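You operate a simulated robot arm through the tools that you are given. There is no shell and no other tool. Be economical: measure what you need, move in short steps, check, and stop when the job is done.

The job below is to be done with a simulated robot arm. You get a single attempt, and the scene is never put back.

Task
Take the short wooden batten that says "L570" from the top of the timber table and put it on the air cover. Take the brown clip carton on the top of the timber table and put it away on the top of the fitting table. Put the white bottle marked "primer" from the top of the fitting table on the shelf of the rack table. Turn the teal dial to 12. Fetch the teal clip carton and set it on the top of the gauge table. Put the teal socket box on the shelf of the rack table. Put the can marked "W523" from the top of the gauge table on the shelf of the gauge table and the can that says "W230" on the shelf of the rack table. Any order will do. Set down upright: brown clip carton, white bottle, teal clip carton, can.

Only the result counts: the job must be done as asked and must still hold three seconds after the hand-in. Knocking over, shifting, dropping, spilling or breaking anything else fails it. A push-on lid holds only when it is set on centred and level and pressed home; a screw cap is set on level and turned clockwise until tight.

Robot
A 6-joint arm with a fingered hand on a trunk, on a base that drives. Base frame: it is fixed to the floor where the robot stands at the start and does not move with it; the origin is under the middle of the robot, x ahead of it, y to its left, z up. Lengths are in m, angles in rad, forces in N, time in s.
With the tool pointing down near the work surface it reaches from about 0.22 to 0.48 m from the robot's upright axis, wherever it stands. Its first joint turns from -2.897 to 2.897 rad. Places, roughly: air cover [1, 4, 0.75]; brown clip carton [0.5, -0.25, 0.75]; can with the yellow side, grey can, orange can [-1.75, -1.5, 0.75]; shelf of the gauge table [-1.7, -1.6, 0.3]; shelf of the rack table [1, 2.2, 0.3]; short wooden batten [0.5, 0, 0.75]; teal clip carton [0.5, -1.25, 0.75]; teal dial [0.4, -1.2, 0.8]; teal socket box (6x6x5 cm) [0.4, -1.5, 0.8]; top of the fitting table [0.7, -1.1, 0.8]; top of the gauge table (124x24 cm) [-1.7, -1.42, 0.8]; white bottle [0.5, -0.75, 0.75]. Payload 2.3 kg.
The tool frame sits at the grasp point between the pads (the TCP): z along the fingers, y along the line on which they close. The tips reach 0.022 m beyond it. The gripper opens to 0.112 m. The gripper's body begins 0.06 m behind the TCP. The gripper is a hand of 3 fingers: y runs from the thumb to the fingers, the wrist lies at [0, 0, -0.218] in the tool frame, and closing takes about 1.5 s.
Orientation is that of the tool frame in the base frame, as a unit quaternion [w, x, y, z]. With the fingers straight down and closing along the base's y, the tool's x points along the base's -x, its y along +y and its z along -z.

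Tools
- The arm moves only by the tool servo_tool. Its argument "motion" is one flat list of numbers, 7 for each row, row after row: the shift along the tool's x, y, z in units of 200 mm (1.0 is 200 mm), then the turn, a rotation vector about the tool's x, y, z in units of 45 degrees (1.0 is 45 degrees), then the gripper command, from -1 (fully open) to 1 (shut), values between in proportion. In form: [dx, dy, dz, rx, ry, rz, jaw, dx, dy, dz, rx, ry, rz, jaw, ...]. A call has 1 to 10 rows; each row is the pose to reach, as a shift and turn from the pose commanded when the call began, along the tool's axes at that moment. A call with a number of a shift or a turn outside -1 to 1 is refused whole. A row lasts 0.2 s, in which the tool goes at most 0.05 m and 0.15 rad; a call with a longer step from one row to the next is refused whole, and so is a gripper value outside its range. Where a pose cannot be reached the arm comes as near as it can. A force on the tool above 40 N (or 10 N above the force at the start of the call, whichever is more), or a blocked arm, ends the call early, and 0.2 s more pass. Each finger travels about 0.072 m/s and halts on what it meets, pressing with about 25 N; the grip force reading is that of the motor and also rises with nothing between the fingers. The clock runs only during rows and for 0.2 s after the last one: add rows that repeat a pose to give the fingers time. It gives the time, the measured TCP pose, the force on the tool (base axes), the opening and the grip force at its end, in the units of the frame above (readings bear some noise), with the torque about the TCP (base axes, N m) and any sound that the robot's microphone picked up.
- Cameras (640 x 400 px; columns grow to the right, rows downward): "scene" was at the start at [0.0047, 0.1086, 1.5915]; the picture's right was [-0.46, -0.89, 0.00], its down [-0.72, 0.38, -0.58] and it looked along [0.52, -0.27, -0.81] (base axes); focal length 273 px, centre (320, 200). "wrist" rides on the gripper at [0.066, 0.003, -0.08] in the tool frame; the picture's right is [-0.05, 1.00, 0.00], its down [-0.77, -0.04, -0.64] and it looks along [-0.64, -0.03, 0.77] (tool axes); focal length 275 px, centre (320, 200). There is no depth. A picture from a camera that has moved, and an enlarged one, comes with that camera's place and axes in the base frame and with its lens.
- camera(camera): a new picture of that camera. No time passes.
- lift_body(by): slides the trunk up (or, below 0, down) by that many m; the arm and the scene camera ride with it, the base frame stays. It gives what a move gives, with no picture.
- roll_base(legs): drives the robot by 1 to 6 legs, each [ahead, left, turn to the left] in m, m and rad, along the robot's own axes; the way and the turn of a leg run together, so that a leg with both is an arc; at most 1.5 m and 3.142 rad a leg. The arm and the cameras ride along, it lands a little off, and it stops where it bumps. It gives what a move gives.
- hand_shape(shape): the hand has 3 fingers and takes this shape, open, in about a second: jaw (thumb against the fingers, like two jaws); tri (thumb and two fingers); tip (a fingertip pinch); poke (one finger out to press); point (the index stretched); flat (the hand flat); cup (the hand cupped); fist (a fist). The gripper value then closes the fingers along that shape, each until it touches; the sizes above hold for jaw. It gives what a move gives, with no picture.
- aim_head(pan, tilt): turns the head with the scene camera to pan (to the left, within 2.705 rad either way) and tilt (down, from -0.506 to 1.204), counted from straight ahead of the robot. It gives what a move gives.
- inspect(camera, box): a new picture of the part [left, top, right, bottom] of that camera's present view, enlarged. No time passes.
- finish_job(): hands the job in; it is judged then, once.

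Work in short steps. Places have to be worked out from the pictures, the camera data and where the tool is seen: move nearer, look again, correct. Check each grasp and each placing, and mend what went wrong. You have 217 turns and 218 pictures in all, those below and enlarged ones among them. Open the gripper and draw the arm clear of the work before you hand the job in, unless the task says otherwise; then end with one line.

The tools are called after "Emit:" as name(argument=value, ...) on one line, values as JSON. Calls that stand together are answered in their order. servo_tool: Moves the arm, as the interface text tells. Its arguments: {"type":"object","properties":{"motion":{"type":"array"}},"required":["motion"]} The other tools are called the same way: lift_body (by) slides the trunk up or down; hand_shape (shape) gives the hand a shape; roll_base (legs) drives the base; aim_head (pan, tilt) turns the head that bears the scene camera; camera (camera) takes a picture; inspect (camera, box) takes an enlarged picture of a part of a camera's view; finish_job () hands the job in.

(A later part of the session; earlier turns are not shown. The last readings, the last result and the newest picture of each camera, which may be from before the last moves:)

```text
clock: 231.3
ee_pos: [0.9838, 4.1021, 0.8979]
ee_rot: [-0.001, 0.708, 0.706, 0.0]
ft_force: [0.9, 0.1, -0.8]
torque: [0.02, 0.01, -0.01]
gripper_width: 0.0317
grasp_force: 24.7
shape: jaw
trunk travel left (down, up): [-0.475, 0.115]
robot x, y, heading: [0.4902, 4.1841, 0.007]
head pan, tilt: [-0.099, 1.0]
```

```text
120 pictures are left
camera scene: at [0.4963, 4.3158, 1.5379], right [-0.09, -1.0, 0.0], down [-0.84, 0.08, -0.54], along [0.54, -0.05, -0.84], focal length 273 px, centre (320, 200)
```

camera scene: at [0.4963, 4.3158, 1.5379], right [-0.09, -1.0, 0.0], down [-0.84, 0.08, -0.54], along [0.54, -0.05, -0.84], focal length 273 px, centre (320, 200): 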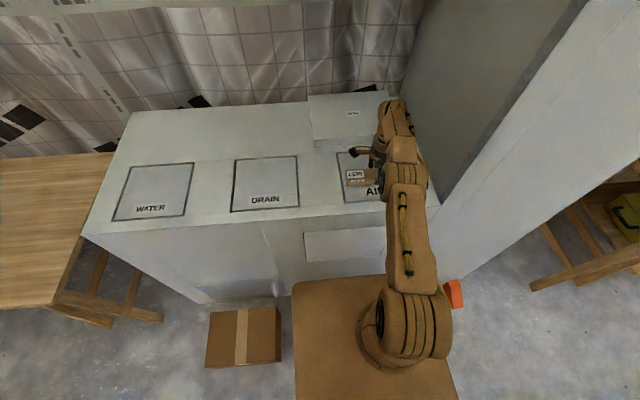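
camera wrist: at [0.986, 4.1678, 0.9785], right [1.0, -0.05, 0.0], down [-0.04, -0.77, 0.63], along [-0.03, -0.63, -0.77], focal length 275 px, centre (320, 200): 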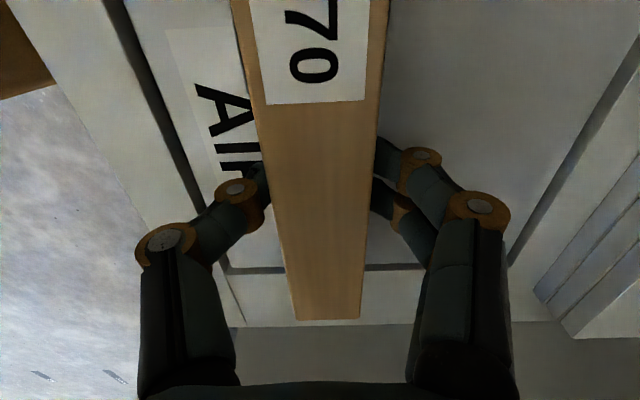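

Batten is over the cover with its far end just inside the edge. I go down in small arm steps until contact.

Emit:
servo_tool(motion=[0, 0, 0.02, 0, 0, 0, 1, 0, 0, 0.04, 0, 0, 0, 1, 0, 0, 0.06, 0, 0, 0, 1, 0, 0, 0.075, 0, 0, 0, 1, 0, 0, 0.085, 0, 0, 0, 1, 0, 0, 0.095, 0, 0, 0, 1, 0, 0, 0.105, 0, 0, 0, 1, 0, 0, 0.115, 0, 0, 0, 1, 0, 0, 0.125, 0, 0, 0, 1, 0, 0, 0.135, 0, 0, 0, 1])

Emit:
camera(camera="wrist")

```text
clock: 232.7
ee_pos: [0.9816, 4.1021, 0.8843]
ee_rot: [0.005, 0.708, 0.706, 0.004]
ft_force: [-1.7, 0.7, 26.9]
torque: [0.01, 0.05, 0.02]
gripper_width: 0.0351
grasp_force: 24.9
shape: jaw
trunk travel left (down, up): [-0.475, 0.115]
robot x, y, heading: [0.4885, 4.1851, 0.006]
head pan, tilt: [-0.099, 1.0]
stopped in row 7: the force on the tool passed its limit at 42 N (the readings are from after the stop); the commanded pose is now the measured one
```

```text
119 pictures are left
camera wrist: at [0.9845, 4.1681, 0.9648], right [1.0, -0.05, 0.01], down [-0.05, -0.77, 0.64], along [-0.02, -0.64, -0.77], focal length 275 px, centre (320, 200)
```

wrist: 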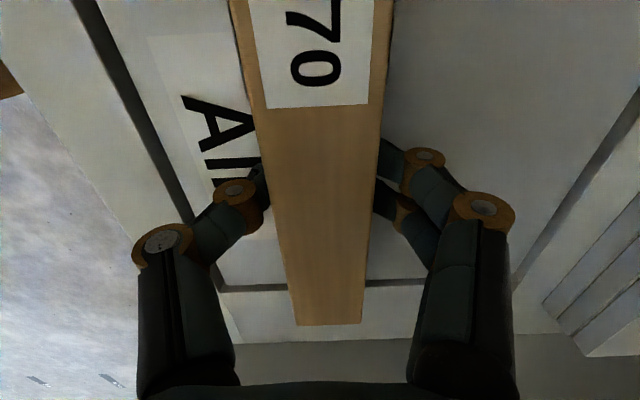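

Contact at 0.884. The batten's far end is right at the cover's edge, so I lift 4 mm, shift 1.5 cm toward +y and set down again.

Emit:
servo_tool(motion=[0, 0, -0.025, 0, 0, 0, 1, 0.04, 0, -0.025, 0, 0, 0, 1, 0.08, 0, -0.025, 0, 0, 0, 1, 0.08, 0, -0.01, 0, 0, 0, 1, 0.08, 0, -0.003, 0, 0, 0, 1, 0.08, 0, 0.002, 0, 0, 0, 1, 0.08, 0, 0.006, 0, 0, 0, 1])

Emit:
camera(camera="wrist")

```text
clock: 234.3
ee_pos: [0.9827, 4.1155, 0.8848]
ee_rot: [0.006, 0.708, 0.706, 0.005]
ft_force: [-3.4, -3.2, 25.7]
torque: [-0.04, 0.1, 0.0]
gripper_width: 0.0354
grasp_force: 24.8
shape: jaw
trunk travel left (down, up): [-0.475, 0.115]
robot x, y, heading: [0.4863, 4.1808, 0.001]
head pan, tilt: [-0.099, 1.0]
stopped in row 7: the force on the tool passed its limit at 41 N (the readings are from after the stop); the commanded pose is now the measured one
```

```text
118 pictures are left
camera wrist: at [0.985, 4.1828, 0.9644], right [1.0, -0.05, 0.02], down [-0.05, -0.77, 0.64], along [-0.02, -0.64, -0.77], focal length 275 px, centre (320, 200)
```

wrist: 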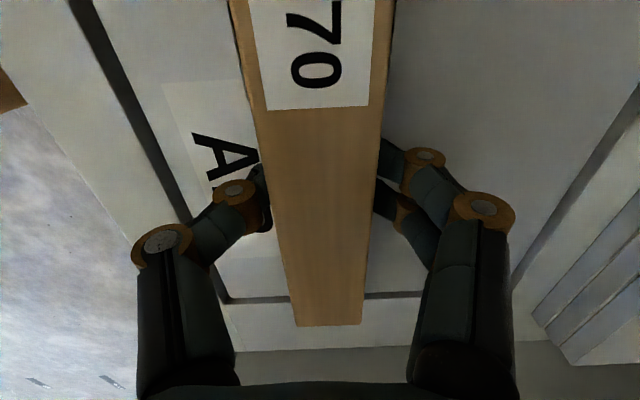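

Now I release gently and rise.

Emit:
servo_tool(motion=[0, 0, -0.003, 0, 0, 0, 0.3, 0, 0, -0.003, 0, 0, 0, 0.1, 0, 0, -0.003, 0, 0, 0, -0.1, 0, 0, -0.05, 0, 0, 0, -0.1, 0, 0, -0.2, 0, 0, 0, -0.1, 0.1, -0.1, -0.35, 0, 0, 0, -0.1, 0.1, -0.25, -0.5, 0, 0, 0, -0.1, 0.1, -0.4, -0.65, 0, 0, 0, -0.1])

Emit:
camera(camera="wrist")

Emit:
camera(camera="scene")

```text
clock: 236.1
ee_pos: [0.9044, 4.1373, 1.0102]
ee_rot: [0.005, 0.707, 0.707, 0.003]
ft_force: [-0.1, 0.0, -0.1]
torque: [-0.02, 0.01, -0.01]
gripper_width: 0.0611
grasp_force: 0.1
shape: jaw
trunk travel left (down, up): [-0.475, 0.115]
robot x, y, heading: [0.4851, 4.179, 0.007]
head pan, tilt: [-0.099, 1.0]
```

```text
117 pictures are left
camera wrist: at [0.9072, 4.2041, 1.0903], right [1.0, -0.05, 0.01], down [-0.04, -0.77, 0.64], along [-0.02, -0.64, -0.77], focal length 275 px, centre (320, 200)
```

wrist: 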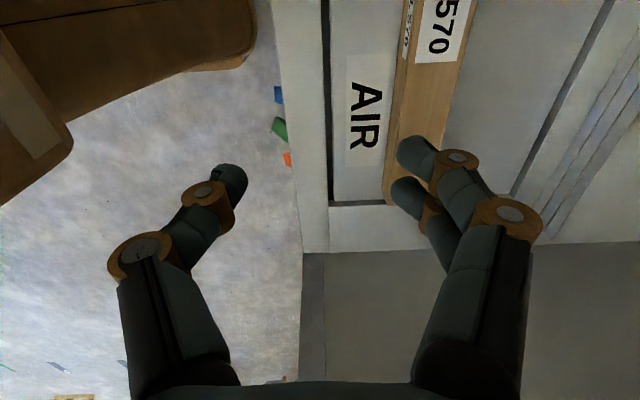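

```text
116 pictures are left
camera scene: at [0.495, 4.3161, 1.5379], right [-0.09, -1.0, 0.0], down [-0.84, 0.08, -0.54], along [0.54, -0.05, -0.84], focal length 273 px, centre (320, 200)
```

scene: 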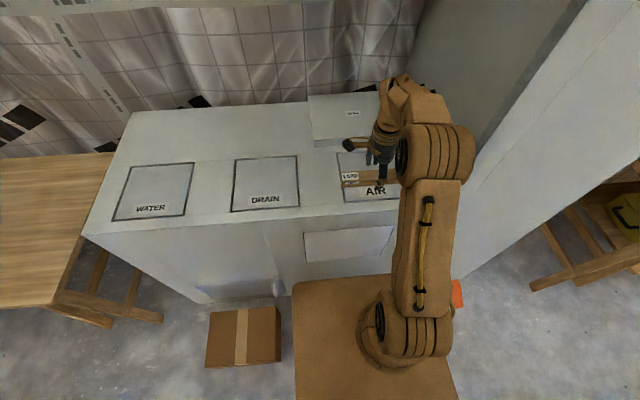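

The batten rests flat on the AIR cover. Next the PRIMER bottle: back out straight, re-raise the trunk, straighten the tool yaw, and drive to the fitting table.

Emit:
roll_base(legs=[[-0.75, 0, 0]])

Emit:
lift_body(by=0.06)

Emit:
servo_tool(motion=[0, -0.1, -0.1, 0, 0, -0.17, -0.3, 0, -0.2, -0.2, 0, 0, -0.34, -0.5, 0, -0.3, -0.3, 0, 0, -0.51, -0.7, 0, -0.4, -0.3, 0, 0, -0.68, -0.8, 0, -0.5, -0.3, 0, 0, -0.85, -1, 0, -0.5, -0.3, 0, 0, -1.0, -1])

Emit:
servo_tool(motion=[0, 0, 0, 0, 0, -0.17, -1, 0, 0, 0, 0, 0, -0.34, -1, 0, 0, 0, 0, 0, -0.51, -1, 0, 0, 0, 0, 0, -0.68, -1, 0, 0, 0, 0, 0, -0.85, -1, 0, 0, 0, 0, 0, -1.0, -1])

Emit:
roll_base(legs=[[0, -1.5, 0], [0, -1.5, 0], [0, -1.5, 0]])

```text
clock: 240.2
ee_pos: [0.1615, 4.1326, 1.0091]
ee_rot: [0.003, 0.708, 0.706, 0.004]
ft_force: [0.2, -1.0, -0.1]
torque: [-0.02, 0.0, -0.01]
gripper_width: 0.0614
grasp_force: 0.1
shape: jaw
trunk travel left (down, up): [-0.475, 0.115]
robot x, y, heading: [-0.2579, 4.1773, 0.005]
head pan, tilt: [-0.099, 1.0]
```

```text
clock: 241.2
ee_pos: [0.1623, 4.1322, 1.0701]
ee_rot: [0.005, 0.708, 0.706, 0.002]
ft_force: [0.6, 0.8, -0.4]
torque: [0.0, -0.01, -0.01]
gripper_width: 0.0614
grasp_force: 0.1
shape: jaw
trunk travel left (down, up): [-0.535, 0.055]
robot x, y, heading: [-0.257, 4.181, 0.005]
head pan, tilt: [-0.099, 1.0]
```

```text
clock: 242.6
ee_pos: [0.0612, 4.1322, 1.1279]
ee_rot: [0.003, 0.384, 0.923, 0.001]
ft_force: [-1.0, 0.5, 1.3]
torque: [0.0, -0.04, 0.01]
gripper_width: 0.1116
grasp_force: 0.0
shape: jaw
trunk travel left (down, up): [-0.535, 0.055]
robot x, y, heading: [-0.2553, 4.1773, 0.003]
head pan, tilt: [-0.099, 1.0]
```

```text
clock: 244.0
ee_pos: [0.0608, 4.1338, 1.1284]
ee_rot: [0.004, 0.001, 1.0, -0.001]
ft_force: [0.4, 0.3, 0.2]
torque: [0.02, -0.01, 0.03]
gripper_width: 0.1121
grasp_force: 0.1
shape: jaw
trunk travel left (down, up): [-0.535, 0.055]
robot x, y, heading: [-0.2556, 4.1726, -0.002]
head pan, tilt: [-0.099, 1.0]
```

```text
clock: 265.5
ee_pos: [0.1734, -0.3662, 1.1283]
ee_rot: [0.005, -0.014, 1.0, 0.0]
ft_force: [-0.3, 0.7, 0.2]
torque: [0.01, -0.01, -0.04]
gripper_width: 0.1119
grasp_force: 0.0
shape: jaw
trunk travel left (down, up): [-0.535, 0.055]
robot x, y, heading: [-0.143, -0.3305, 0.036]
head pan, tilt: [-0.099, 1.0]
```

I correct the heading and move to y≈-0.66, then look at the bottle.

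Emit:
roll_base(legs=[[0, 0, -0.036], [0.1, -0.32, 0]])

Emit:
aim_head(pan=0.0, tilt=1.0)

Emit:
camera(camera="wrist")

Emit:
camera(camera="scene")

```text
clock: 268.1
ee_pos: [0.2748, -0.7025, 1.1286]
ee_rot: [0.004, 0.003, 1.0, 0.0]
ft_force: [0.8, -0.4, -0.1]
torque: [0.06, 0.01, -0.03]
gripper_width: 0.1118
grasp_force: 0.0
shape: jaw
trunk travel left (down, up): [-0.535, 0.055]
robot x, y, heading: [-0.0444, -0.6582, 0.002]
head pan, tilt: [-0.099, 1.0]
```

```text
clock: 268.8
ee_pos: [0.2745, -0.7022, 1.1273]
ee_rot: [0.004, 0.004, 1.0, -0.001]
ft_force: [-0.3, 0.5, -1.0]
torque: [0.01, 0.02, 0.02]
gripper_width: 0.1119
grasp_force: 0.0
shape: jaw
trunk travel left (down, up): [-0.535, 0.055]
robot x, y, heading: [-0.0435, -0.6552, 0.002]
head pan, tilt: [0.0, 1.0]
```

```text
115 pictures are left
camera wrist: at [0.2068, -0.6977, 1.2082], right [0.05, 1.0, 0.0], down [0.77, -0.04, 0.64], along [0.64, -0.03, -0.77], focal length 275 px, centre (320, 200)
```

wrist: 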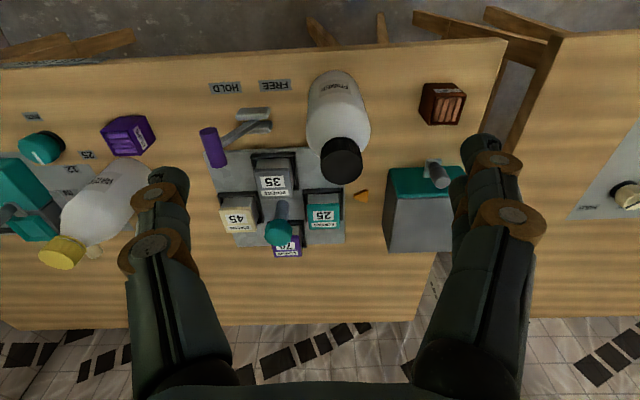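

```text
114 pictures are left
camera scene: at [-0.0343, -0.5152, 1.598], right [0.0, -1.0, 0.0], down [-0.84, 0.0, -0.54], along [0.54, 0.0, -0.84], focal length 273 px, centre (320, 200)
```

scene: 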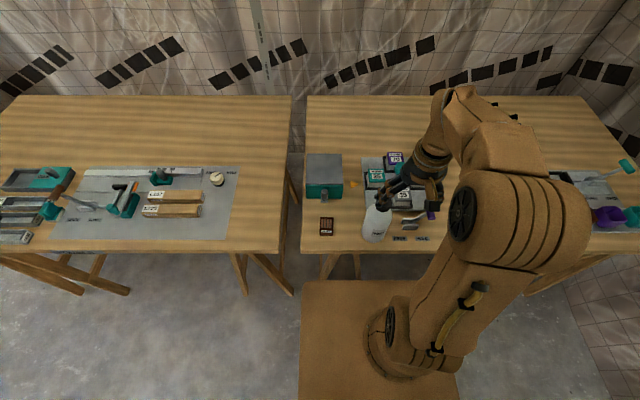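

PRIMER bottle: centre ≈(0.352,-0.682), height ≈0.18, radius ≈0.036. I back 7 cm, align, and tilt the tool 45° to the approach point.

Emit:
roll_base(legs=[[-0.07, 0.02, 0]])

Emit:
servo_tool(motion=[0, 0, 0.1, 0, -0.17, 0, -1, 0, 0, 0.25, 0, -0.34, 0, -1, -0.05, 0, 0.4, 0, -0.51, 0, -1, -0.12, 0, 0.55, 0, -0.68, 0, -1, -0.22, 0, 0.7, 0, -0.85, 0, -1, -0.31, 0, 0.86, 0, -1.0, 0, -1])

Emit:
camera(camera="wrist")

```text
clock: 269.8
ee_pos: [0.2023, -0.6831, 1.129]
ee_rot: [0.005, 0.003, 1.0, -0.002]
ft_force: [-0.1, 1.0, -0.4]
torque: [-0.01, 0.0, 0.02]
gripper_width: 0.1118
grasp_force: 0.1
shape: jaw
trunk travel left (down, up): [-0.535, 0.055]
robot x, y, heading: [-0.1131, -0.6369, 0.003]
head pan, tilt: [0.0, 1.0]
```

```text
clock: 271.2
ee_pos: [0.2421, -0.6586, 1.0967]
ee_rot: [0.332, 0.003, 0.943, -0.003]
ft_force: [0.2, -0.1, 0.4]
torque: [-0.02, -0.02, -0.02]
gripper_width: 0.1119
grasp_force: 0.1
shape: jaw
out of reach, approached as far as the arm can: row 4, 5, 6
trunk travel left (down, up): [-0.535, 0.055]
robot x, y, heading: [-0.1166, -0.6348, -0.0]
head pan, tilt: [0.0, 1.0]
```

```text
113 pictures are left
camera wrist: at [0.1405, -0.6527, 1.1179], right [0.04, 1.0, 0.03], down [0.2, -0.03, 0.98], along [0.98, -0.04, -0.2], focal length 275 px, centre (320, 200)
```

wrist: 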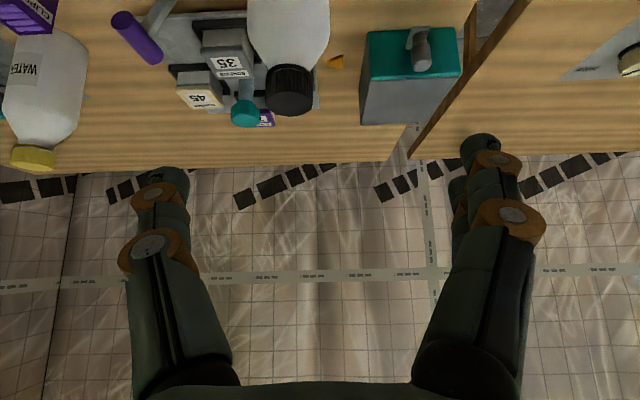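

The pose was too high/near for the tilt. I now command the lower approach point directly and complete the tilt.

Emit:
servo_tool(motion=[0.08, -0.03, 0.15, 0, -0.04, 0, -1, 0.17, -0.06, 0.31, 0, -0.08, 0, -1, 0.25, -0.09, 0.47, 0, -0.11, 0, -1, 0.34, -0.12, 0.624, 0, -0.138, 0, -1])

Emit:
camera(camera="wrist")

```text
clock: 272.2
ee_pos: [0.2498, -0.6547, 1.1214]
ee_rot: [0.368, 0.004, 0.93, -0.003]
ft_force: [-0.3, 0.4, 0.1]
torque: [-0.01, 0.01, 0.03]
gripper_width: 0.112
grasp_force: 0.0
shape: jaw
out of reach, approached as far as the arm can: row 1, 2, 3, 4
trunk travel left (down, up): [-0.535, 0.055]
robot x, y, heading: [-0.1114, -0.6372, -0.002]
head pan, tilt: [0.0, 1.0]
```

```text
112 pictures are left
camera wrist: at [0.1472, -0.6504, 1.134], right [0.04, 1.0, 0.03], down [0.12, -0.03, 0.99], along [0.99, -0.04, -0.12], focal length 275 px, centre (320, 200)
```

wrist: 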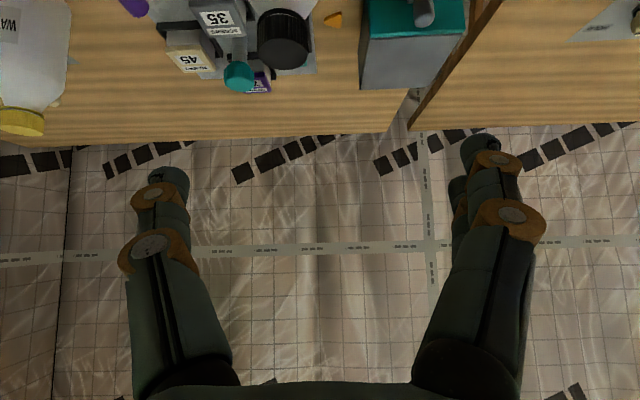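

The arm got stuck in a poor posture. I back the base 8 cm, un-tilt to vertical farther out and lower, then tilt again.

Emit:
roll_base(legs=[[-0.08, -0.02, 0]])

Emit:
servo_tool(motion=[0.0, 0, 0.0, 0, 0.17, 0, -1, 0.0, 0, 0.1, 0, 0.34, 0, -1, 0.03, 0, 0.2, 0, 0.51, 0, -1, 0.05, 0, 0.3, 0, 0.68, 0, -1, 0.07, 0, 0.4, 0, 0.85, 0, -1, 0.09, 0, 0.53, 0, 0.95, 0, -1])

```text
clock: 273.3
ee_pos: [0.1707, -0.6758, 1.1211]
ee_rot: [0.37, 0.004, 0.929, -0.003]
ft_force: [-0.1, 0.6, -0.2]
torque: [0.0, -0.04, 0.01]
gripper_width: 0.112
grasp_force: 0.0
shape: jaw
trunk travel left (down, up): [-0.535, 0.055]
robot x, y, heading: [-0.1945, -0.6565, 0.004]
head pan, tilt: [0.0, 1.0]
```

```text
clock: 274.7
ee_pos: [0.2322, -0.6761, 1.0311]
ee_rot: [0.004, 0.005, 1.0, -0.002]
ft_force: [0.2, -0.4, 0.1]
torque: [0.0, 0.02, -0.02]
gripper_width: 0.1118
grasp_force: 0.0
shape: jaw
out of reach, approached as far as the arm can: row 1, 2
trunk travel left (down, up): [-0.535, 0.055]
robot x, y, heading: [-0.198, -0.6571, -0.001]
head pan, tilt: [0.0, 1.0]
```

Now vertical at radius 0.43. I tilt 45° while lowering to z≈0.955.

Emit:
servo_tool(motion=[0, 0, 0.06, 0, -0.17, 0, -1, 0, 0, 0.12, 0, -0.34, 0, -1, -0.03, -0.01, 0.2, 0, -0.51, 0, -1, -0.06, -0.02, 0.27, 0, -0.68, 0, -1, -0.09, -0.02, 0.33, 0, -0.85, 0, -1, -0.115, -0.02, 0.38, 0, -1.0, 0, -1])

Emit:
camera(camera="wrist")

```text
clock: 276.1
ee_pos: [0.2537, -0.6809, 0.9565]
ee_rot: [0.387, 0.003, 0.922, -0.002]
ft_force: [-0.1, -0.6, 0.6]
torque: [0.02, 0.01, -0.01]
gripper_width: 0.1116
grasp_force: 0.1
shape: jaw
out of reach, approached as far as the arm can: row 4
trunk travel left (down, up): [-0.535, 0.055]
robot x, y, heading: [-0.1915, -0.6573, 0.001]
head pan, tilt: [0.0, 1.0]
```

```text
111 pictures are left
camera wrist: at [0.1497, -0.6759, 0.9647], right [0.04, 1.0, 0.03], down [0.08, -0.04, 1.0], along [1.0, -0.04, -0.09], focal length 275 px, centre (320, 200)
```

wrist: 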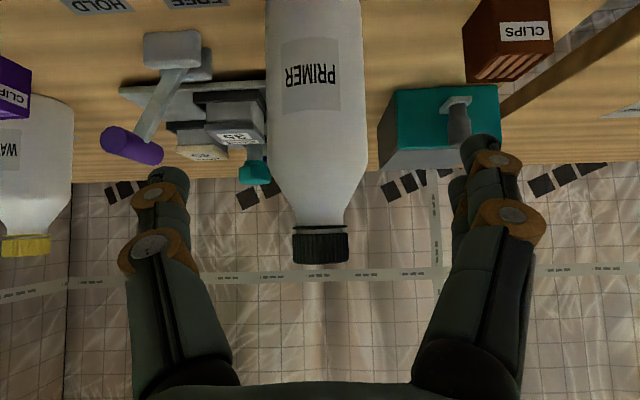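

Bottle diameter ≈0.07, straight body up to z≈0.91, centre ≈(0.351,-0.684). I advance along the tool axis to grip at z≈0.865.

Emit:
servo_tool(motion=[0, -0.015, 0.16, 0, 0, 0, -1, -0.01, -0.015, 0.32, 0, 0, 0, -1, -0.02, -0.015, 0.5, 0, 0, 0, -1, -0.02, -0.015, 0.666, 0, 0, 0, -1])

Emit:
camera(camera="wrist")

```text
clock: 277.1
ee_pos: [0.3521, -0.6841, 0.8643]
ee_rot: [0.388, 0.004, 0.922, -0.003]
ft_force: [-0.9, -0.8, -0.2]
torque: [0.02, -0.09, -0.04]
gripper_width: 0.1119
grasp_force: 0.0
shape: jaw
trunk travel left (down, up): [-0.535, 0.055]
robot x, y, heading: [-0.1937, -0.658, 0.005]
head pan, tilt: [0.0, 1.0]
```

```text
110 pictures are left
camera wrist: at [0.2491, -0.6799, 0.8735], right [0.04, 1.0, 0.03], down [0.08, -0.03, 1.0], along [1.0, -0.04, -0.08], focal length 275 px, centre (320, 200)
```

wrist: 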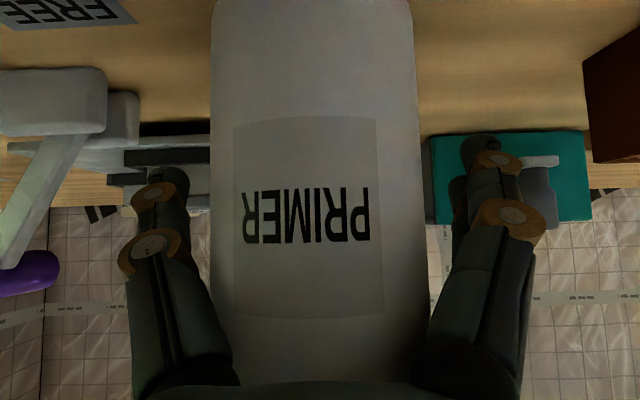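

Well centred. I close and lift a little.

Emit:
servo_tool(motion=[0, 0, 0, 0, 0, 0, -0.4, 0, 0, 0, 0, 0, 0, 0.2, 0, 0, 0, 0, 0, 0, 0.6, 0, 0, 0, 0, 0, 0, 1, 0, 0, 0, 0, 0, 0, 1, 0, 0, 0, 0, 0, 0, 1, -0.04, 0, -0.04, 0, 0, 0, 1, -0.1, 0, -0.1, 0, 0, 0, 1, -0.18, 0, -0.18, 0, 0, 0, 1])

Emit:
camera(camera="wrist")

```text
clock: 279.1
ee_pos: [0.3514, -0.6833, 0.9163]
ee_rot: [0.387, 0.004, 0.922, -0.004]
ft_force: [-0.3, 0.6, -4.6]
torque: [-0.01, -0.01, -0.03]
gripper_width: 0.0661
grasp_force: 25.1
shape: jaw
trunk travel left (down, up): [-0.535, 0.055]
robot x, y, heading: [-0.1926, -0.6572, 0.002]
head pan, tilt: [0.0, 1.0]
```

```text
109 pictures are left
camera wrist: at [0.2482, -0.6797, 0.9255], right [0.04, 1.0, 0.03], down [0.08, -0.03, 1.0], along [1.0, -0.04, -0.09], focal length 275 px, centre (320, 200)
```

wrist: 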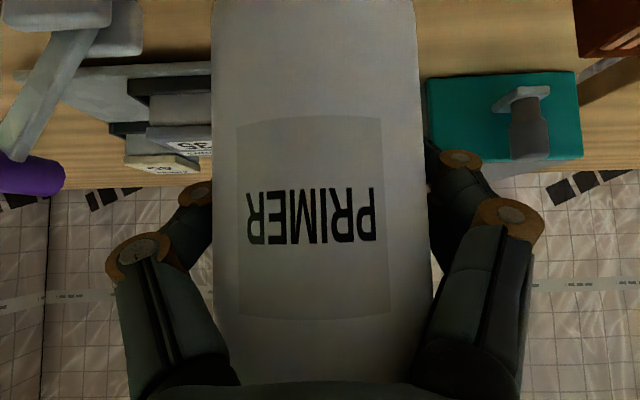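

Bottle held. I raise it a bit more, back off and drive to the rack table.

Emit:
servo_tool(motion=[-0.1, 0, -0.1, 0, 0, 0, 1, -0.15, 0, -0.15, 0, 0, 0, 1])

Emit:
roll_base(legs=[[-0.3, 0, 0], [0, 1.45, 0], [0, 1.45, 0]])

```text
clock: 279.7
ee_pos: [0.351, -0.6844, 0.9589]
ee_rot: [0.387, 0.004, 0.922, -0.003]
ft_force: [-0.5, -0.6, -5.4]
torque: [0.01, -0.01, -0.03]
gripper_width: 0.0657
grasp_force: 24.2
shape: jaw
trunk travel left (down, up): [-0.535, 0.055]
robot x, y, heading: [-0.1939, -0.6577, 0.005]
head pan, tilt: [0.0, 1.0]
```

```text
clock: 286.5
ee_pos: [0.0513, 0.412, 0.9576]
ee_rot: [0.387, 0.005, 0.922, -0.006]
ft_force: [-0.4, 1.2, -5.0]
torque: [-0.05, 0.0, -0.05]
gripper_width: 0.066
grasp_force: 24.9
shape: jaw
trunk travel left (down, up): [-0.535, 0.055]
robot x, y, heading: [-0.488, 0.4391, 0.003]
head pan, tilt: [0.0, 1.0]
stopped in leg 2: the robot was blocked; the commanded pose is now the measured one
```

Blocked at (-0.49,0.44). I look to the left/back to see by what.

Emit:
aim_head(pan=2.0, tilt=0.9)

Emit:
camera(camera="scene")

```text
clock: 288.4
ee_pos: [0.0521, 0.4084, 0.9586]
ee_rot: [0.387, 0.006, 0.922, -0.004]
ft_force: [-0.1, -0.5, -4.9]
torque: [0.03, -0.01, 0.01]
gripper_width: 0.0658
grasp_force: 24.7
shape: jaw
trunk travel left (down, up): [-0.535, 0.055]
robot x, y, heading: [-0.491, 0.4352, 0.002]
head pan, tilt: [2.0, 0.901]
```

```text
108 pictures are left
camera scene: at [-0.5821, 0.6466, 1.6052], right [0.91, 0.42, 0.0], down [0.32, -0.71, -0.62], along [-0.26, 0.57, -0.78], focal length 273 px, centre (320, 200)
```

scene: 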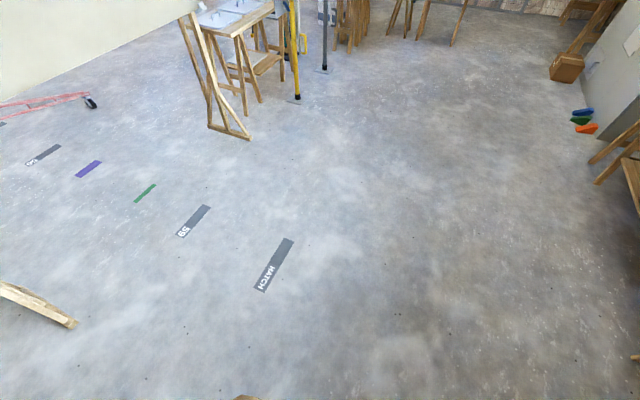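

Nothing visible in the way nearby. I retry with the base slightly nearer to the tables, as on the earlier trips.

Emit:
roll_base(legs=[[0.12, 0, 0], [0, 1.45, 0], [0, 0.36, 0]])

```text
clock: 298.4
ee_pos: [0.1686, 2.2168, 0.9579]
ee_rot: [0.387, 0.004, 0.922, -0.003]
ft_force: [-0.3, -0.3, -4.3]
torque: [-0.02, -0.02, 0.02]
gripper_width: 0.0662
grasp_force: 25.2
shape: jaw
trunk travel left (down, up): [-0.535, 0.055]
robot x, y, heading: [-0.3693, 2.2396, 0.0]
head pan, tilt: [2.0, 0.901]
```

At y≈2.22 now. I lower the trunk here and look.

Emit:
lift_body(by=-0.4)

Emit:
lift_body(by=-0.13)

Emit:
roll_base(legs=[[0.4, 0, 0]])

Emit:
aim_head(pan=0.0, tilt=0.8)

Emit:
camera(camera="scene")

Emit:
camera(camera="wrist")

```text
clock: 302.2
ee_pos: [0.1689, 2.2168, 0.5585]
ee_rot: [0.387, 0.004, 0.922, -0.003]
ft_force: [0.0, -0.2, -5.2]
torque: [0.05, -0.02, -0.01]
gripper_width: 0.066
grasp_force: 24.6
shape: jaw
trunk travel left (down, up): [-0.135, 0.455]
robot x, y, heading: [-0.3741, 2.2389, 0.002]
head pan, tilt: [2.0, 0.901]
```

```text
clock: 303.8
ee_pos: [0.1685, 2.2164, 0.4281]
ee_rot: [0.387, 0.004, 0.922, -0.003]
ft_force: [0.6, -0.4, -4.5]
torque: [-0.02, 0.0, 0.0]
gripper_width: 0.0659
grasp_force: 25.3
shape: jaw
trunk travel left (down, up): [-0.005, 0.585]
robot x, y, heading: [-0.3726, 2.2448, 0.002]
head pan, tilt: [2.0, 0.901]
```

```text
clock: 305.6
ee_pos: [0.4321, 2.2174, 0.4272]
ee_rot: [0.386, 0.005, 0.922, -0.003]
ft_force: [-0.9, 0.5, -5.0]
torque: [-0.01, 0.01, -0.03]
gripper_width: 0.066
grasp_force: 24.8
shape: jaw
trunk travel left (down, up): [-0.005, 0.585]
robot x, y, heading: [-0.108, 2.2437, 0.004]
head pan, tilt: [2.0, 0.901]
stopped in leg 1: the robot was blocked; the commanded pose is now the measured one
```

```text
clock: 307.6
ee_pos: [0.4338, 2.2162, 0.4284]
ee_rot: [0.387, 0.003, 0.922, -0.003]
ft_force: [0.0, -0.5, -3.6]
torque: [0.02, -0.02, 0.02]
gripper_width: 0.0657
grasp_force: 25.5
shape: jaw
trunk travel left (down, up): [-0.005, 0.585]
robot x, y, heading: [-0.1128, 2.2447, 0.002]
head pan, tilt: [0.0, 0.799]
```

```text
107 pictures are left
camera scene: at [-0.0891, 2.3858, 1.0831], right [0.0, -1.0, 0.0], down [-0.72, 0.0, -0.7], along [0.7, 0.0, -0.72], focal length 273 px, centre (320, 200)
```

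scene: 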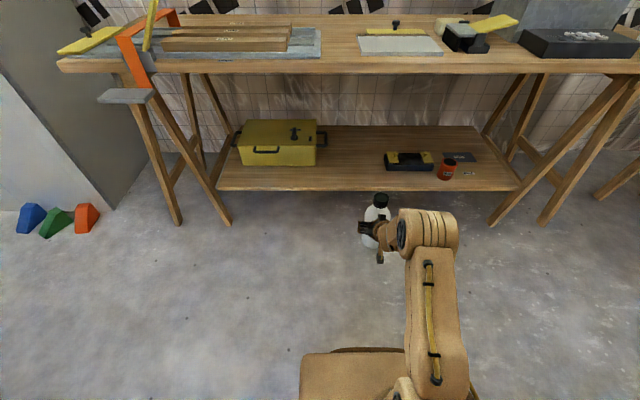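

```text
106 pictures are left
camera wrist: at [0.3298, 2.2217, 0.4369], right [0.04, 1.0, 0.03], down [0.09, -0.03, 1.0], along [1.0, -0.04, -0.09], focal length 275 px, centre (320, 200)
```

wrist: 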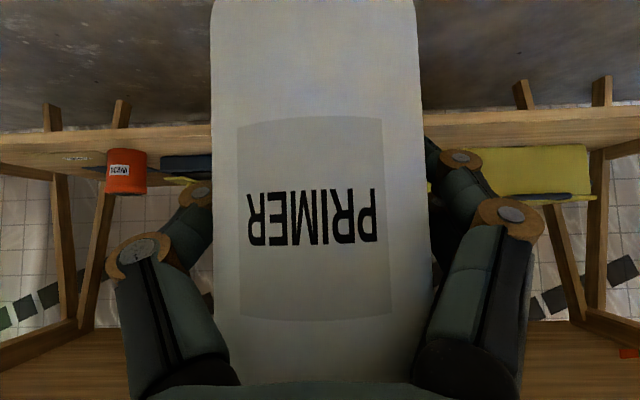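

Again a stop without a visible obstacle; the way ahead is free. The bay y 2.10–2.35 is clear for the bottle at y≈2.22. I drive on 0.3.

Emit:
roll_base(legs=[[0.3, 0, 0]])

Emit:
camera(camera="scene")

```text
clock: 309.6
ee_pos: [0.7341, 2.2175, 0.4282]
ee_rot: [0.387, 0.004, 0.922, -0.003]
ft_force: [-0.3, -0.5, -5.6]
torque: [0.03, -0.04, -0.01]
gripper_width: 0.0661
grasp_force: 25.4
shape: jaw
trunk travel left (down, up): [-0.005, 0.585]
robot x, y, heading: [0.1913, 2.2449, 0.006]
head pan, tilt: [0.0, 0.799]
```

```text
105 pictures are left
camera scene: at [0.2115, 2.3862, 1.0831], right [0.0, -1.0, 0.0], down [-0.72, 0.0, -0.7], along [0.7, 0.0, -0.72], focal length 273 px, centre (320, 200)
```

scene: 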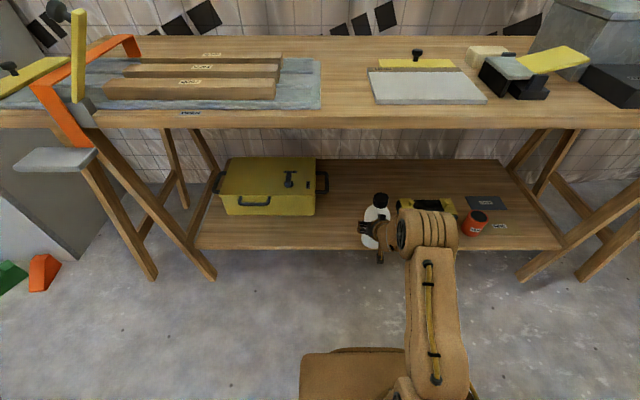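

I drive the last 9.5 cm, then lower until contact.

Emit:
roll_base(legs=[[0.095, 0, 0]])

Emit:
servo_tool(motion=[0.09, 0, 0.09, 0, 0, 0, 1, 0.16, 0, 0.16, 0, 0, 0, 1, 0.2, 0, 0.2, 0, 0, 0, 1, 0.22, 0, 0.22, 0, 0, 0, 1, 0.23, 0, 0.23, 0, 0, 0, 1, 0.24, 0, 0.24, 0, 0, 0, 1, 0.25, 0, 0.25, 0, 0, 0, 1, 0.26, 0, 0.26, 0, 0, 0, 1, 0.27, 0, 0.27, 0, 0, 0, 1, 0.28, 0, 0.28, 0, 0, 0, 1])

Emit:
camera(camera="scene")

```text
clock: 310.7
ee_pos: [0.8289, 2.2176, 0.4271]
ee_rot: [0.386, 0.005, 0.922, -0.003]
ft_force: [-0.8, -0.3, -3.7]
torque: [0.01, 0.02, 0.02]
gripper_width: 0.066
grasp_force: 25.4
shape: jaw
trunk travel left (down, up): [-0.005, 0.585]
robot x, y, heading: [0.283, 2.2452, 0.001]
head pan, tilt: [0.0, 0.799]
```

```text
clock: 312.9
ee_pos: [0.8313, 2.2174, 0.3526]
ee_rot: [0.392, 0.005, 0.92, -0.004]
ft_force: [-2.4, -0.3, 28.3]
torque: [0.16, -0.27, 0.0]
gripper_width: 0.0659
grasp_force: 24.9
shape: jaw
trunk travel left (down, up): [-0.005, 0.585]
robot x, y, heading: [0.2846, 2.2429, 0.002]
head pan, tilt: [0.0, 0.799]
```

```text
104 pictures are left
camera scene: at [0.3026, 2.3865, 1.0837], right [0.0, -1.0, 0.0], down [-0.71, 0.0, -0.7], along [0.7, 0.0, -0.71], focal length 273 px, centre (320, 200)
```

scene: 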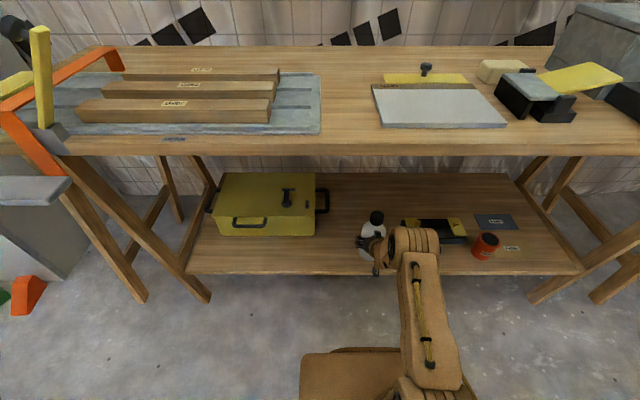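

Contact. I open and withdraw along the tool axis.

Emit:
servo_tool(motion=[-0.008, 0, -0.008, 0, 0, 0, 0.4, -0.008, 0, -0.008, 0, 0, 0, 0, -0.008, 0, -0.008, 0, 0, 0, -0.5, -0.008, 0, -0.008, 0, 0, 0, -0.9, -0.008, 0, -0.008, 0, 0, 0, -0.9, -0.008, 0, -0.15, 0, 0, 0, -0.9, -0.008, 0, -0.3, 0, 0, 0, -0.9, -0.008, 0, -0.45, 0, 0, 0, -0.9, -0.008, 0, -0.6, 0, 0, 0, -0.9])

Emit:
camera(camera="wrist")

```text
clock: 314.9
ee_pos: [0.7449, 2.2187, 0.435]
ee_rot: [0.387, 0.005, 0.922, -0.003]
ft_force: [-1.2, -0.1, -0.2]
torque: [0.03, -0.01, 0.02]
gripper_width: 0.1064
grasp_force: 0.0
shape: jaw
trunk travel left (down, up): [-0.005, 0.585]
robot x, y, heading: [0.2807, 2.2436, 0.001]
head pan, tilt: [0.0, 0.799]
```

```text
103 pictures are left
camera wrist: at [0.6416, 2.2237, 0.4442], right [0.04, 1.0, 0.03], down [0.09, -0.03, 1.0], along [1.0, -0.04, -0.09], focal length 275 px, centre (320, 200)
```

wrist: 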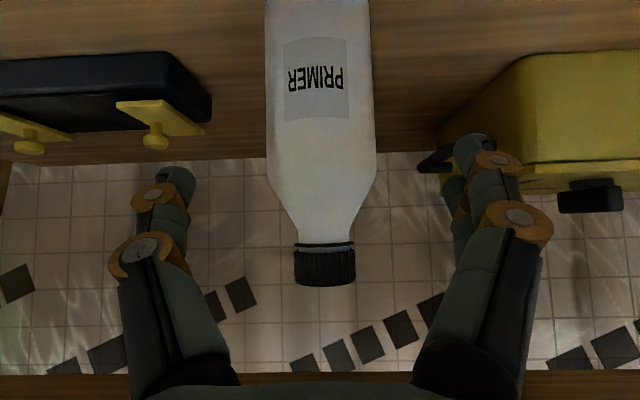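

PRIMER stands upright on the shelf. Now for the teal socket box: back out, raise, and drive back to the fitting table's right end.

Emit:
roll_base(legs=[[-0.55, 0, 0]])

Emit:
lift_body(by=0.4)

Emit:
lift_body(by=0.13)

Emit:
roll_base(legs=[[0, -1.5, 0], [0, -1.5, 0], [0, -0.55, 0]])

```text
clock: 318.1
ee_pos: [0.198, 2.2173, 0.4355]
ee_rot: [0.387, 0.006, 0.922, -0.004]
ft_force: [0.7, 0.0, 0.2]
torque: [-0.03, 0.0, 0.01]
gripper_width: 0.1065
grasp_force: 0.0
shape: jaw
trunk travel left (down, up): [-0.005, 0.585]
robot x, y, heading: [-0.2583, 2.2473, -0.002]
head pan, tilt: [0.0, 0.799]
```

```text
clock: 321.9
ee_pos: [0.1977, 2.2189, 0.8358]
ee_rot: [0.387, 0.006, 0.922, -0.004]
ft_force: [0.1, 0.4, 0.2]
torque: [-0.01, 0.01, -0.02]
gripper_width: 0.1062
grasp_force: 0.2
shape: jaw
trunk travel left (down, up): [-0.405, 0.185]
robot x, y, heading: [-0.2656, 2.2422, -0.002]
head pan, tilt: [0.0, 0.799]
```

```text
clock: 323.5
ee_pos: [0.197, 2.2183, 0.9648]
ee_rot: [0.386, 0.005, 0.922, -0.003]
ft_force: [0.2, 0.1, 0.3]
torque: [0.0, 0.0, -0.04]
gripper_width: 0.1061
grasp_force: 0.1
shape: jaw
trunk travel left (down, up): [-0.535, 0.055]
robot x, y, heading: [-0.2627, 2.2437, -0.002]
head pan, tilt: [0.0, 0.799]
```

```text
clock: 340.8
ee_pos: [0.18, -1.3362, 0.965]
ee_rot: [0.387, 0.003, 0.922, -0.003]
ft_force: [-0.2, 1.1, -0.3]
torque: [0.01, 0.01, 0.0]
gripper_width: 0.1063
grasp_force: 0.1
shape: jaw
trunk travel left (down, up): [-0.535, 0.055]
robot x, y, heading: [-0.2829, -1.3124, 0.002]
head pan, tilt: [0.0, 0.799]
```

I shift 0.14 m further right and look at the box with both cameras.

Emit:
roll_base(legs=[[0, -0.14, 0]])

Emit:
aim_head(pan=-0.1, tilt=0.85)

Emit:
camera(camera="wrist")

Emit:
inspect(camera="scene", box=[200, 100, 480, 300])

```text
clock: 342.1
ee_pos: [0.1804, -1.4776, 0.9655]
ee_rot: [0.387, 0.005, 0.922, -0.003]
ft_force: [-0.2, 0.3, 0.0]
torque: [0.02, 0.0, 0.03]
gripper_width: 0.1062
grasp_force: 0.1
shape: jaw
trunk travel left (down, up): [-0.535, 0.055]
robot x, y, heading: [-0.2801, -1.4543, 0.003]
head pan, tilt: [0.0, 0.799]
```

```text
clock: 342.8
ee_pos: [0.1816, -1.4774, 0.9658]
ee_rot: [0.386, 0.005, 0.922, -0.004]
ft_force: [0.2, -0.8, -0.1]
torque: [-0.01, 0.02, -0.02]
gripper_width: 0.1064
grasp_force: 0.1
shape: jaw
trunk travel left (down, up): [-0.535, 0.055]
robot x, y, heading: [-0.2817, -1.4522, -0.002]
head pan, tilt: [-0.099, 0.85]
```

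```text
102 pictures are left
camera wrist: at [0.0766, -1.4721, 0.974], right [0.04, 1.0, 0.03], down [0.09, -0.03, 1.0], along [1.0, -0.04, -0.09], focal length 275 px, centre (320, 200)
```

wrist: 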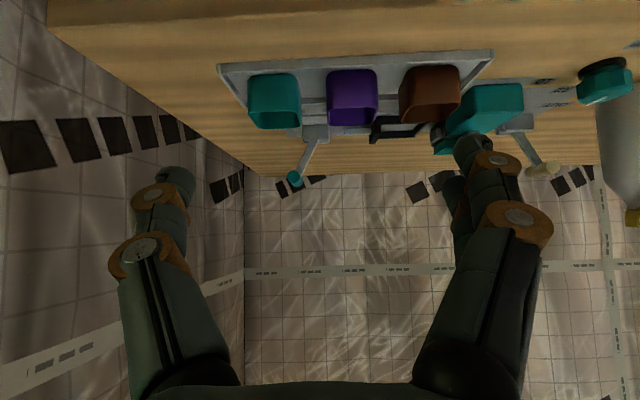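

```text
2.00 times, centred on (340, 200) of scene
camera zoom: at [-0.2616, -1.317, 1.6091], right [-0.1, -1.0, 0.0], down [-0.75, 0.07, -0.66], along [0.66, -0.07, -0.75], focal length 546 px, centre (280, 200)
```

zoom: 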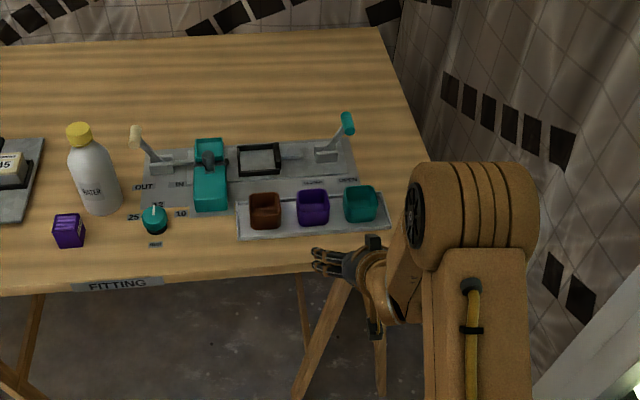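

Teal socket box centre ≈(0.378,-1.532), ~3 cm gap to the purple one. I line up: 0.115 ahead, 0.055 right, and narrow the opening.

Emit:
roll_base(legs=[[0.1, -0.055, 0]])

Emit:
servo_tool(motion=[0, 0, 0, 0, 0, 0, -0.6, 0, 0, 0, 0, 0, 0, -0.5])

Emit:
camera(camera="wrist")

Emit:
inspect(camera="scene", box=[280, 140, 480, 280])

```text
clock: 344.0
ee_pos: [0.2809, -1.533, 0.9645]
ee_rot: [0.387, 0.005, 0.922, -0.003]
ft_force: [0.4, -0.6, 0.5]
torque: [-0.02, -0.01, 0.02]
gripper_width: 0.1065
grasp_force: 0.0
shape: jaw
trunk travel left (down, up): [-0.535, 0.055]
robot x, y, heading: [-0.1794, -1.5037, 0.001]
head pan, tilt: [-0.099, 0.85]
```

```text
clock: 344.6
ee_pos: [0.2813, -1.5314, 0.9642]
ee_rot: [0.386, 0.005, 0.922, -0.004]
ft_force: [0.0, -0.7, 0.2]
torque: [-0.02, -0.01, -0.03]
gripper_width: 0.0842
grasp_force: 0.0
shape: jaw
trunk travel left (down, up): [-0.535, 0.055]
robot x, y, heading: [-0.1783, -1.5068, 0.003]
head pan, tilt: [-0.099, 0.85]
```

```text
100 pictures are left
camera wrist: at [0.1769, -1.5271, 0.974], right [0.04, 1.0, 0.03], down [0.09, -0.03, 1.0], along [1.0, -0.04, -0.09], focal length 275 px, centre (320, 200)
```

wrist: 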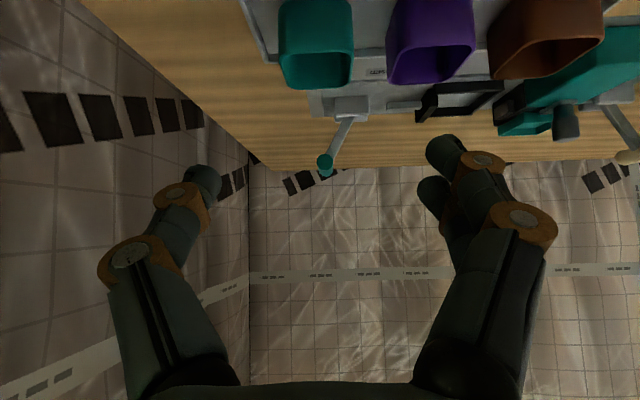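

```text
2.86 times, centred on (380, 210) of scene
camera zoom: at [-0.1613, -1.3724, 1.6091], right [-0.1, -1.0, 0.0], down [-0.75, 0.07, -0.66], along [0.66, -0.06, -0.75], focal length 780 px, centre (149, 171)
```

zoom: 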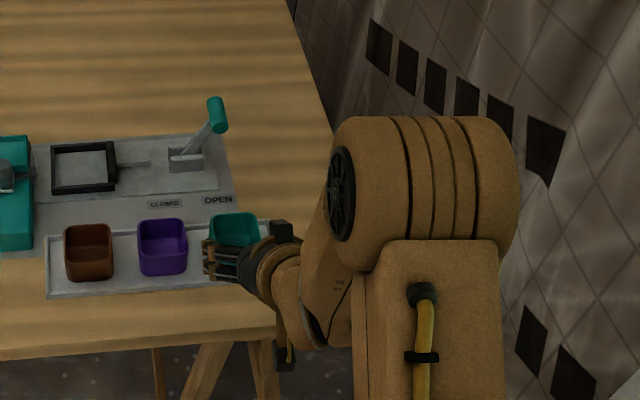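

Refined: box centre ≈(0.406,-1.533), rim z≈0.85. I advance along the tool axis in two stages.

Emit:
servo_tool(motion=[0, -0.01, 0.15, 0, 0, 0, -0.5, 0, -0.01, 0.3, 0, 0, 0, -0.5, 0, -0.01, 0.45, 0, 0, 0, -0.5, 0, -0.01, 0.6, 0, 0, 0, -0.5])

Emit:
camera(camera="wrist")

```text
clock: 345.6
ee_pos: [0.366, -1.5351, 0.8796]
ee_rot: [0.388, 0.005, 0.922, -0.004]
ft_force: [0.0, 0.0, -0.5]
torque: [0.03, 0.03, 0.0]
gripper_width: 0.0844
grasp_force: 0.0
shape: jaw
trunk travel left (down, up): [-0.535, 0.055]
robot x, y, heading: [-0.1801, -1.5063, 0.002]
head pan, tilt: [-0.099, 0.85]
```

```text
98 pictures are left
camera wrist: at [0.2629, -1.5302, 0.8893], right [0.04, 1.0, 0.03], down [0.09, -0.03, 1.0], along [1.0, -0.04, -0.09], focal length 275 px, centre (320, 200)
```

wrist: 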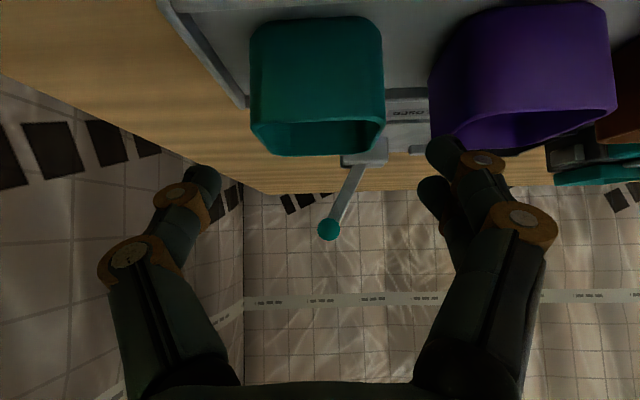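

The gap to the purple box is only about 19 mm, so I narrow the opening to 63 mm before going in, and check.

Emit:
servo_tool(motion=[0, 0, 0, 0, 0, 0, -0.3, 0, 0, 0, 0, 0, 0, -0.125, 0, 0, 0.05, 0, 0, 0, -0.125])

Emit:
camera(camera="wrist")

```text
clock: 346.4
ee_pos: [0.3741, -1.5353, 0.8731]
ee_rot: [0.387, 0.004, 0.922, -0.003]
ft_force: [0.2, -0.2, 0.0]
torque: [0.0, 0.01, 0.04]
gripper_width: 0.0637
grasp_force: 0.1
shape: jaw
trunk travel left (down, up): [-0.535, 0.055]
robot x, y, heading: [-0.1816, -1.5089, 0.001]
head pan, tilt: [-0.099, 0.85]
```

```text
97 pictures are left
camera wrist: at [0.2697, -1.5305, 0.8824], right [0.04, 1.0, 0.03], down [0.09, -0.03, 1.0], along [1.0, -0.04, -0.09], focal length 275 px, centre (320, 200)
```

wrist: 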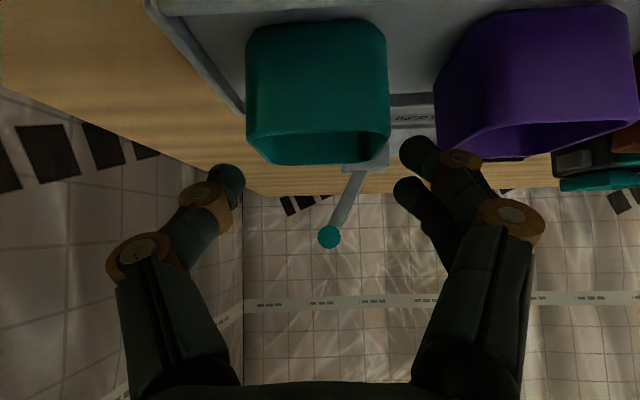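

Centred with a few mm each side. I advance the remaining 4.4 cm slowly.

Emit:
servo_tool(motion=[0, 0, 0.05, 0, 0, 0, -0.125, 0, 0, 0.1, 0, 0, 0, -0.125, 0, 0, 0.15, 0, 0, 0, -0.125, 0, 0, 0.19, 0, 0, 0, -0.125, 0, 0, 0.22, 0, 0, 0, -0.125])

Emit:
camera(camera="wrist")

```text
clock: 347.6
ee_pos: [0.4058, -1.534, 0.8437]
ee_rot: [0.387, 0.005, 0.922, -0.004]
ft_force: [0.8, -1.4, -0.6]
torque: [0.01, 0.0, -0.02]
gripper_width: 0.0636
grasp_force: 0.1
shape: jaw
trunk travel left (down, up): [-0.535, 0.055]
robot x, y, heading: [-0.1795, -1.5079, -0.001]
head pan, tilt: [-0.099, 0.85]
```

```text
96 pictures are left
camera wrist: at [0.3009, -1.5307, 0.8519], right [0.04, 1.0, 0.03], down [0.09, -0.03, 1.0], along [1.0, -0.04, -0.09], focal length 275 px, centre (320, 200)
```

wrist: 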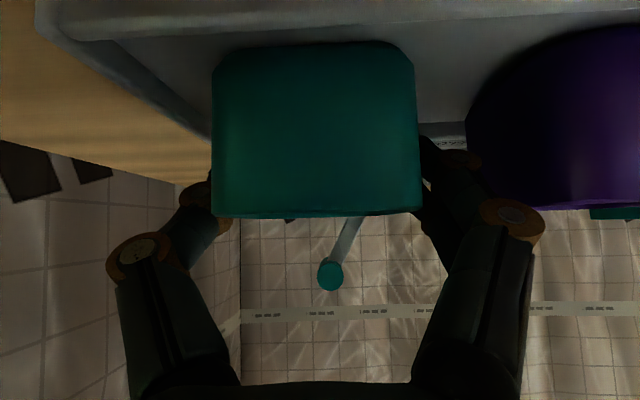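

Straddling without contact. I close and lift slightly.

Emit:
servo_tool(motion=[0, 0, 0, 0, 0, 0, 0.2, 0, 0, 0, 0, 0, 0, 0.6, 0, 0, 0, 0, 0, 0, 1, 0, 0, 0, 0, 0, 0, 1, -0.03, 0, -0.03, 0, 0, 0, 1, -0.07, 0, -0.07, 0, 0, 0, 1, -0.14, 0, -0.14, 0, 0, 0, 1])

Emit:
camera(camera="wrist")

```text
clock: 349.2
ee_pos: [0.4044, -1.5347, 0.8832]
ee_rot: [0.387, 0.004, 0.922, -0.003]
ft_force: [-0.4, 0.1, -0.5]
torque: [-0.01, 0.0, 0.02]
gripper_width: 0.0519
grasp_force: 24.9
shape: jaw
trunk travel left (down, up): [-0.535, 0.055]
robot x, y, heading: [-0.1795, -1.5091, 0.007]
head pan, tilt: [-0.099, 0.85]
```

```text
95 pictures are left
camera wrist: at [0.3003, -1.5304, 0.8921], right [0.04, 1.0, 0.03], down [0.09, -0.03, 1.0], along [1.0, -0.04, -0.09], focal length 275 px, centre (320, 200)
```

wrist: 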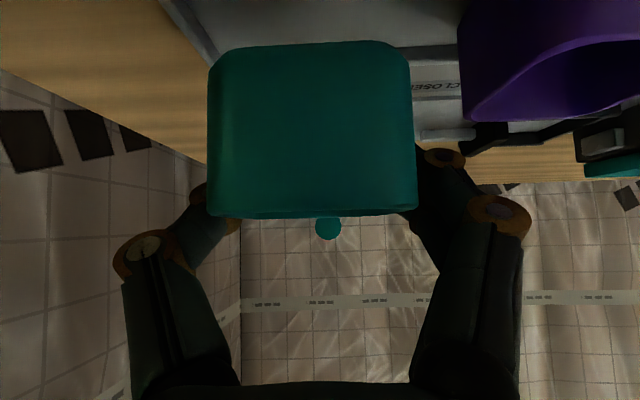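

Held (52 mm at the tapered body). I raise it, back off to x≈-0.37 and drive to the rack table (y≈2.05).

Emit:
servo_tool(motion=[-0.1, 0, -0.1, 0, 0, 0, 1, -0.2, 0, -0.2, 0, 0, 0, 1, -0.28, 0, -0.28, 0, 0, 0, 1])

Emit:
roll_base(legs=[[-0.19, 0, -0.003], [0, 1.45, 0], [0, 1.45, 0], [0, 0.66, 0]])

```text
clock: 350.0
ee_pos: [0.4037, -1.5346, 0.9629]
ee_rot: [0.387, 0.005, 0.922, -0.003]
ft_force: [-0.1, -1.2, -0.1]
torque: [0.03, 0.0, 0.0]
gripper_width: 0.0519
grasp_force: 24.9
shape: jaw
trunk travel left (down, up): [-0.535, 0.055]
robot x, y, heading: [-0.1816, -1.506, 0.007]
head pan, tilt: [-0.099, 0.85]
```

```text
clock: 368.3
ee_pos: [0.233, 2.0049, 0.9622]
ee_rot: [0.387, 0.01, 0.922, -0.006]
ft_force: [-0.9, 0.1, -0.7]
torque: [0.03, -0.01, 0.0]
gripper_width: 0.0519
grasp_force: 25.1
shape: jaw
trunk travel left (down, up): [-0.535, 0.055]
robot x, y, heading: [-0.348, 2.0392, -0.009]
head pan, tilt: [-0.099, 0.85]
```

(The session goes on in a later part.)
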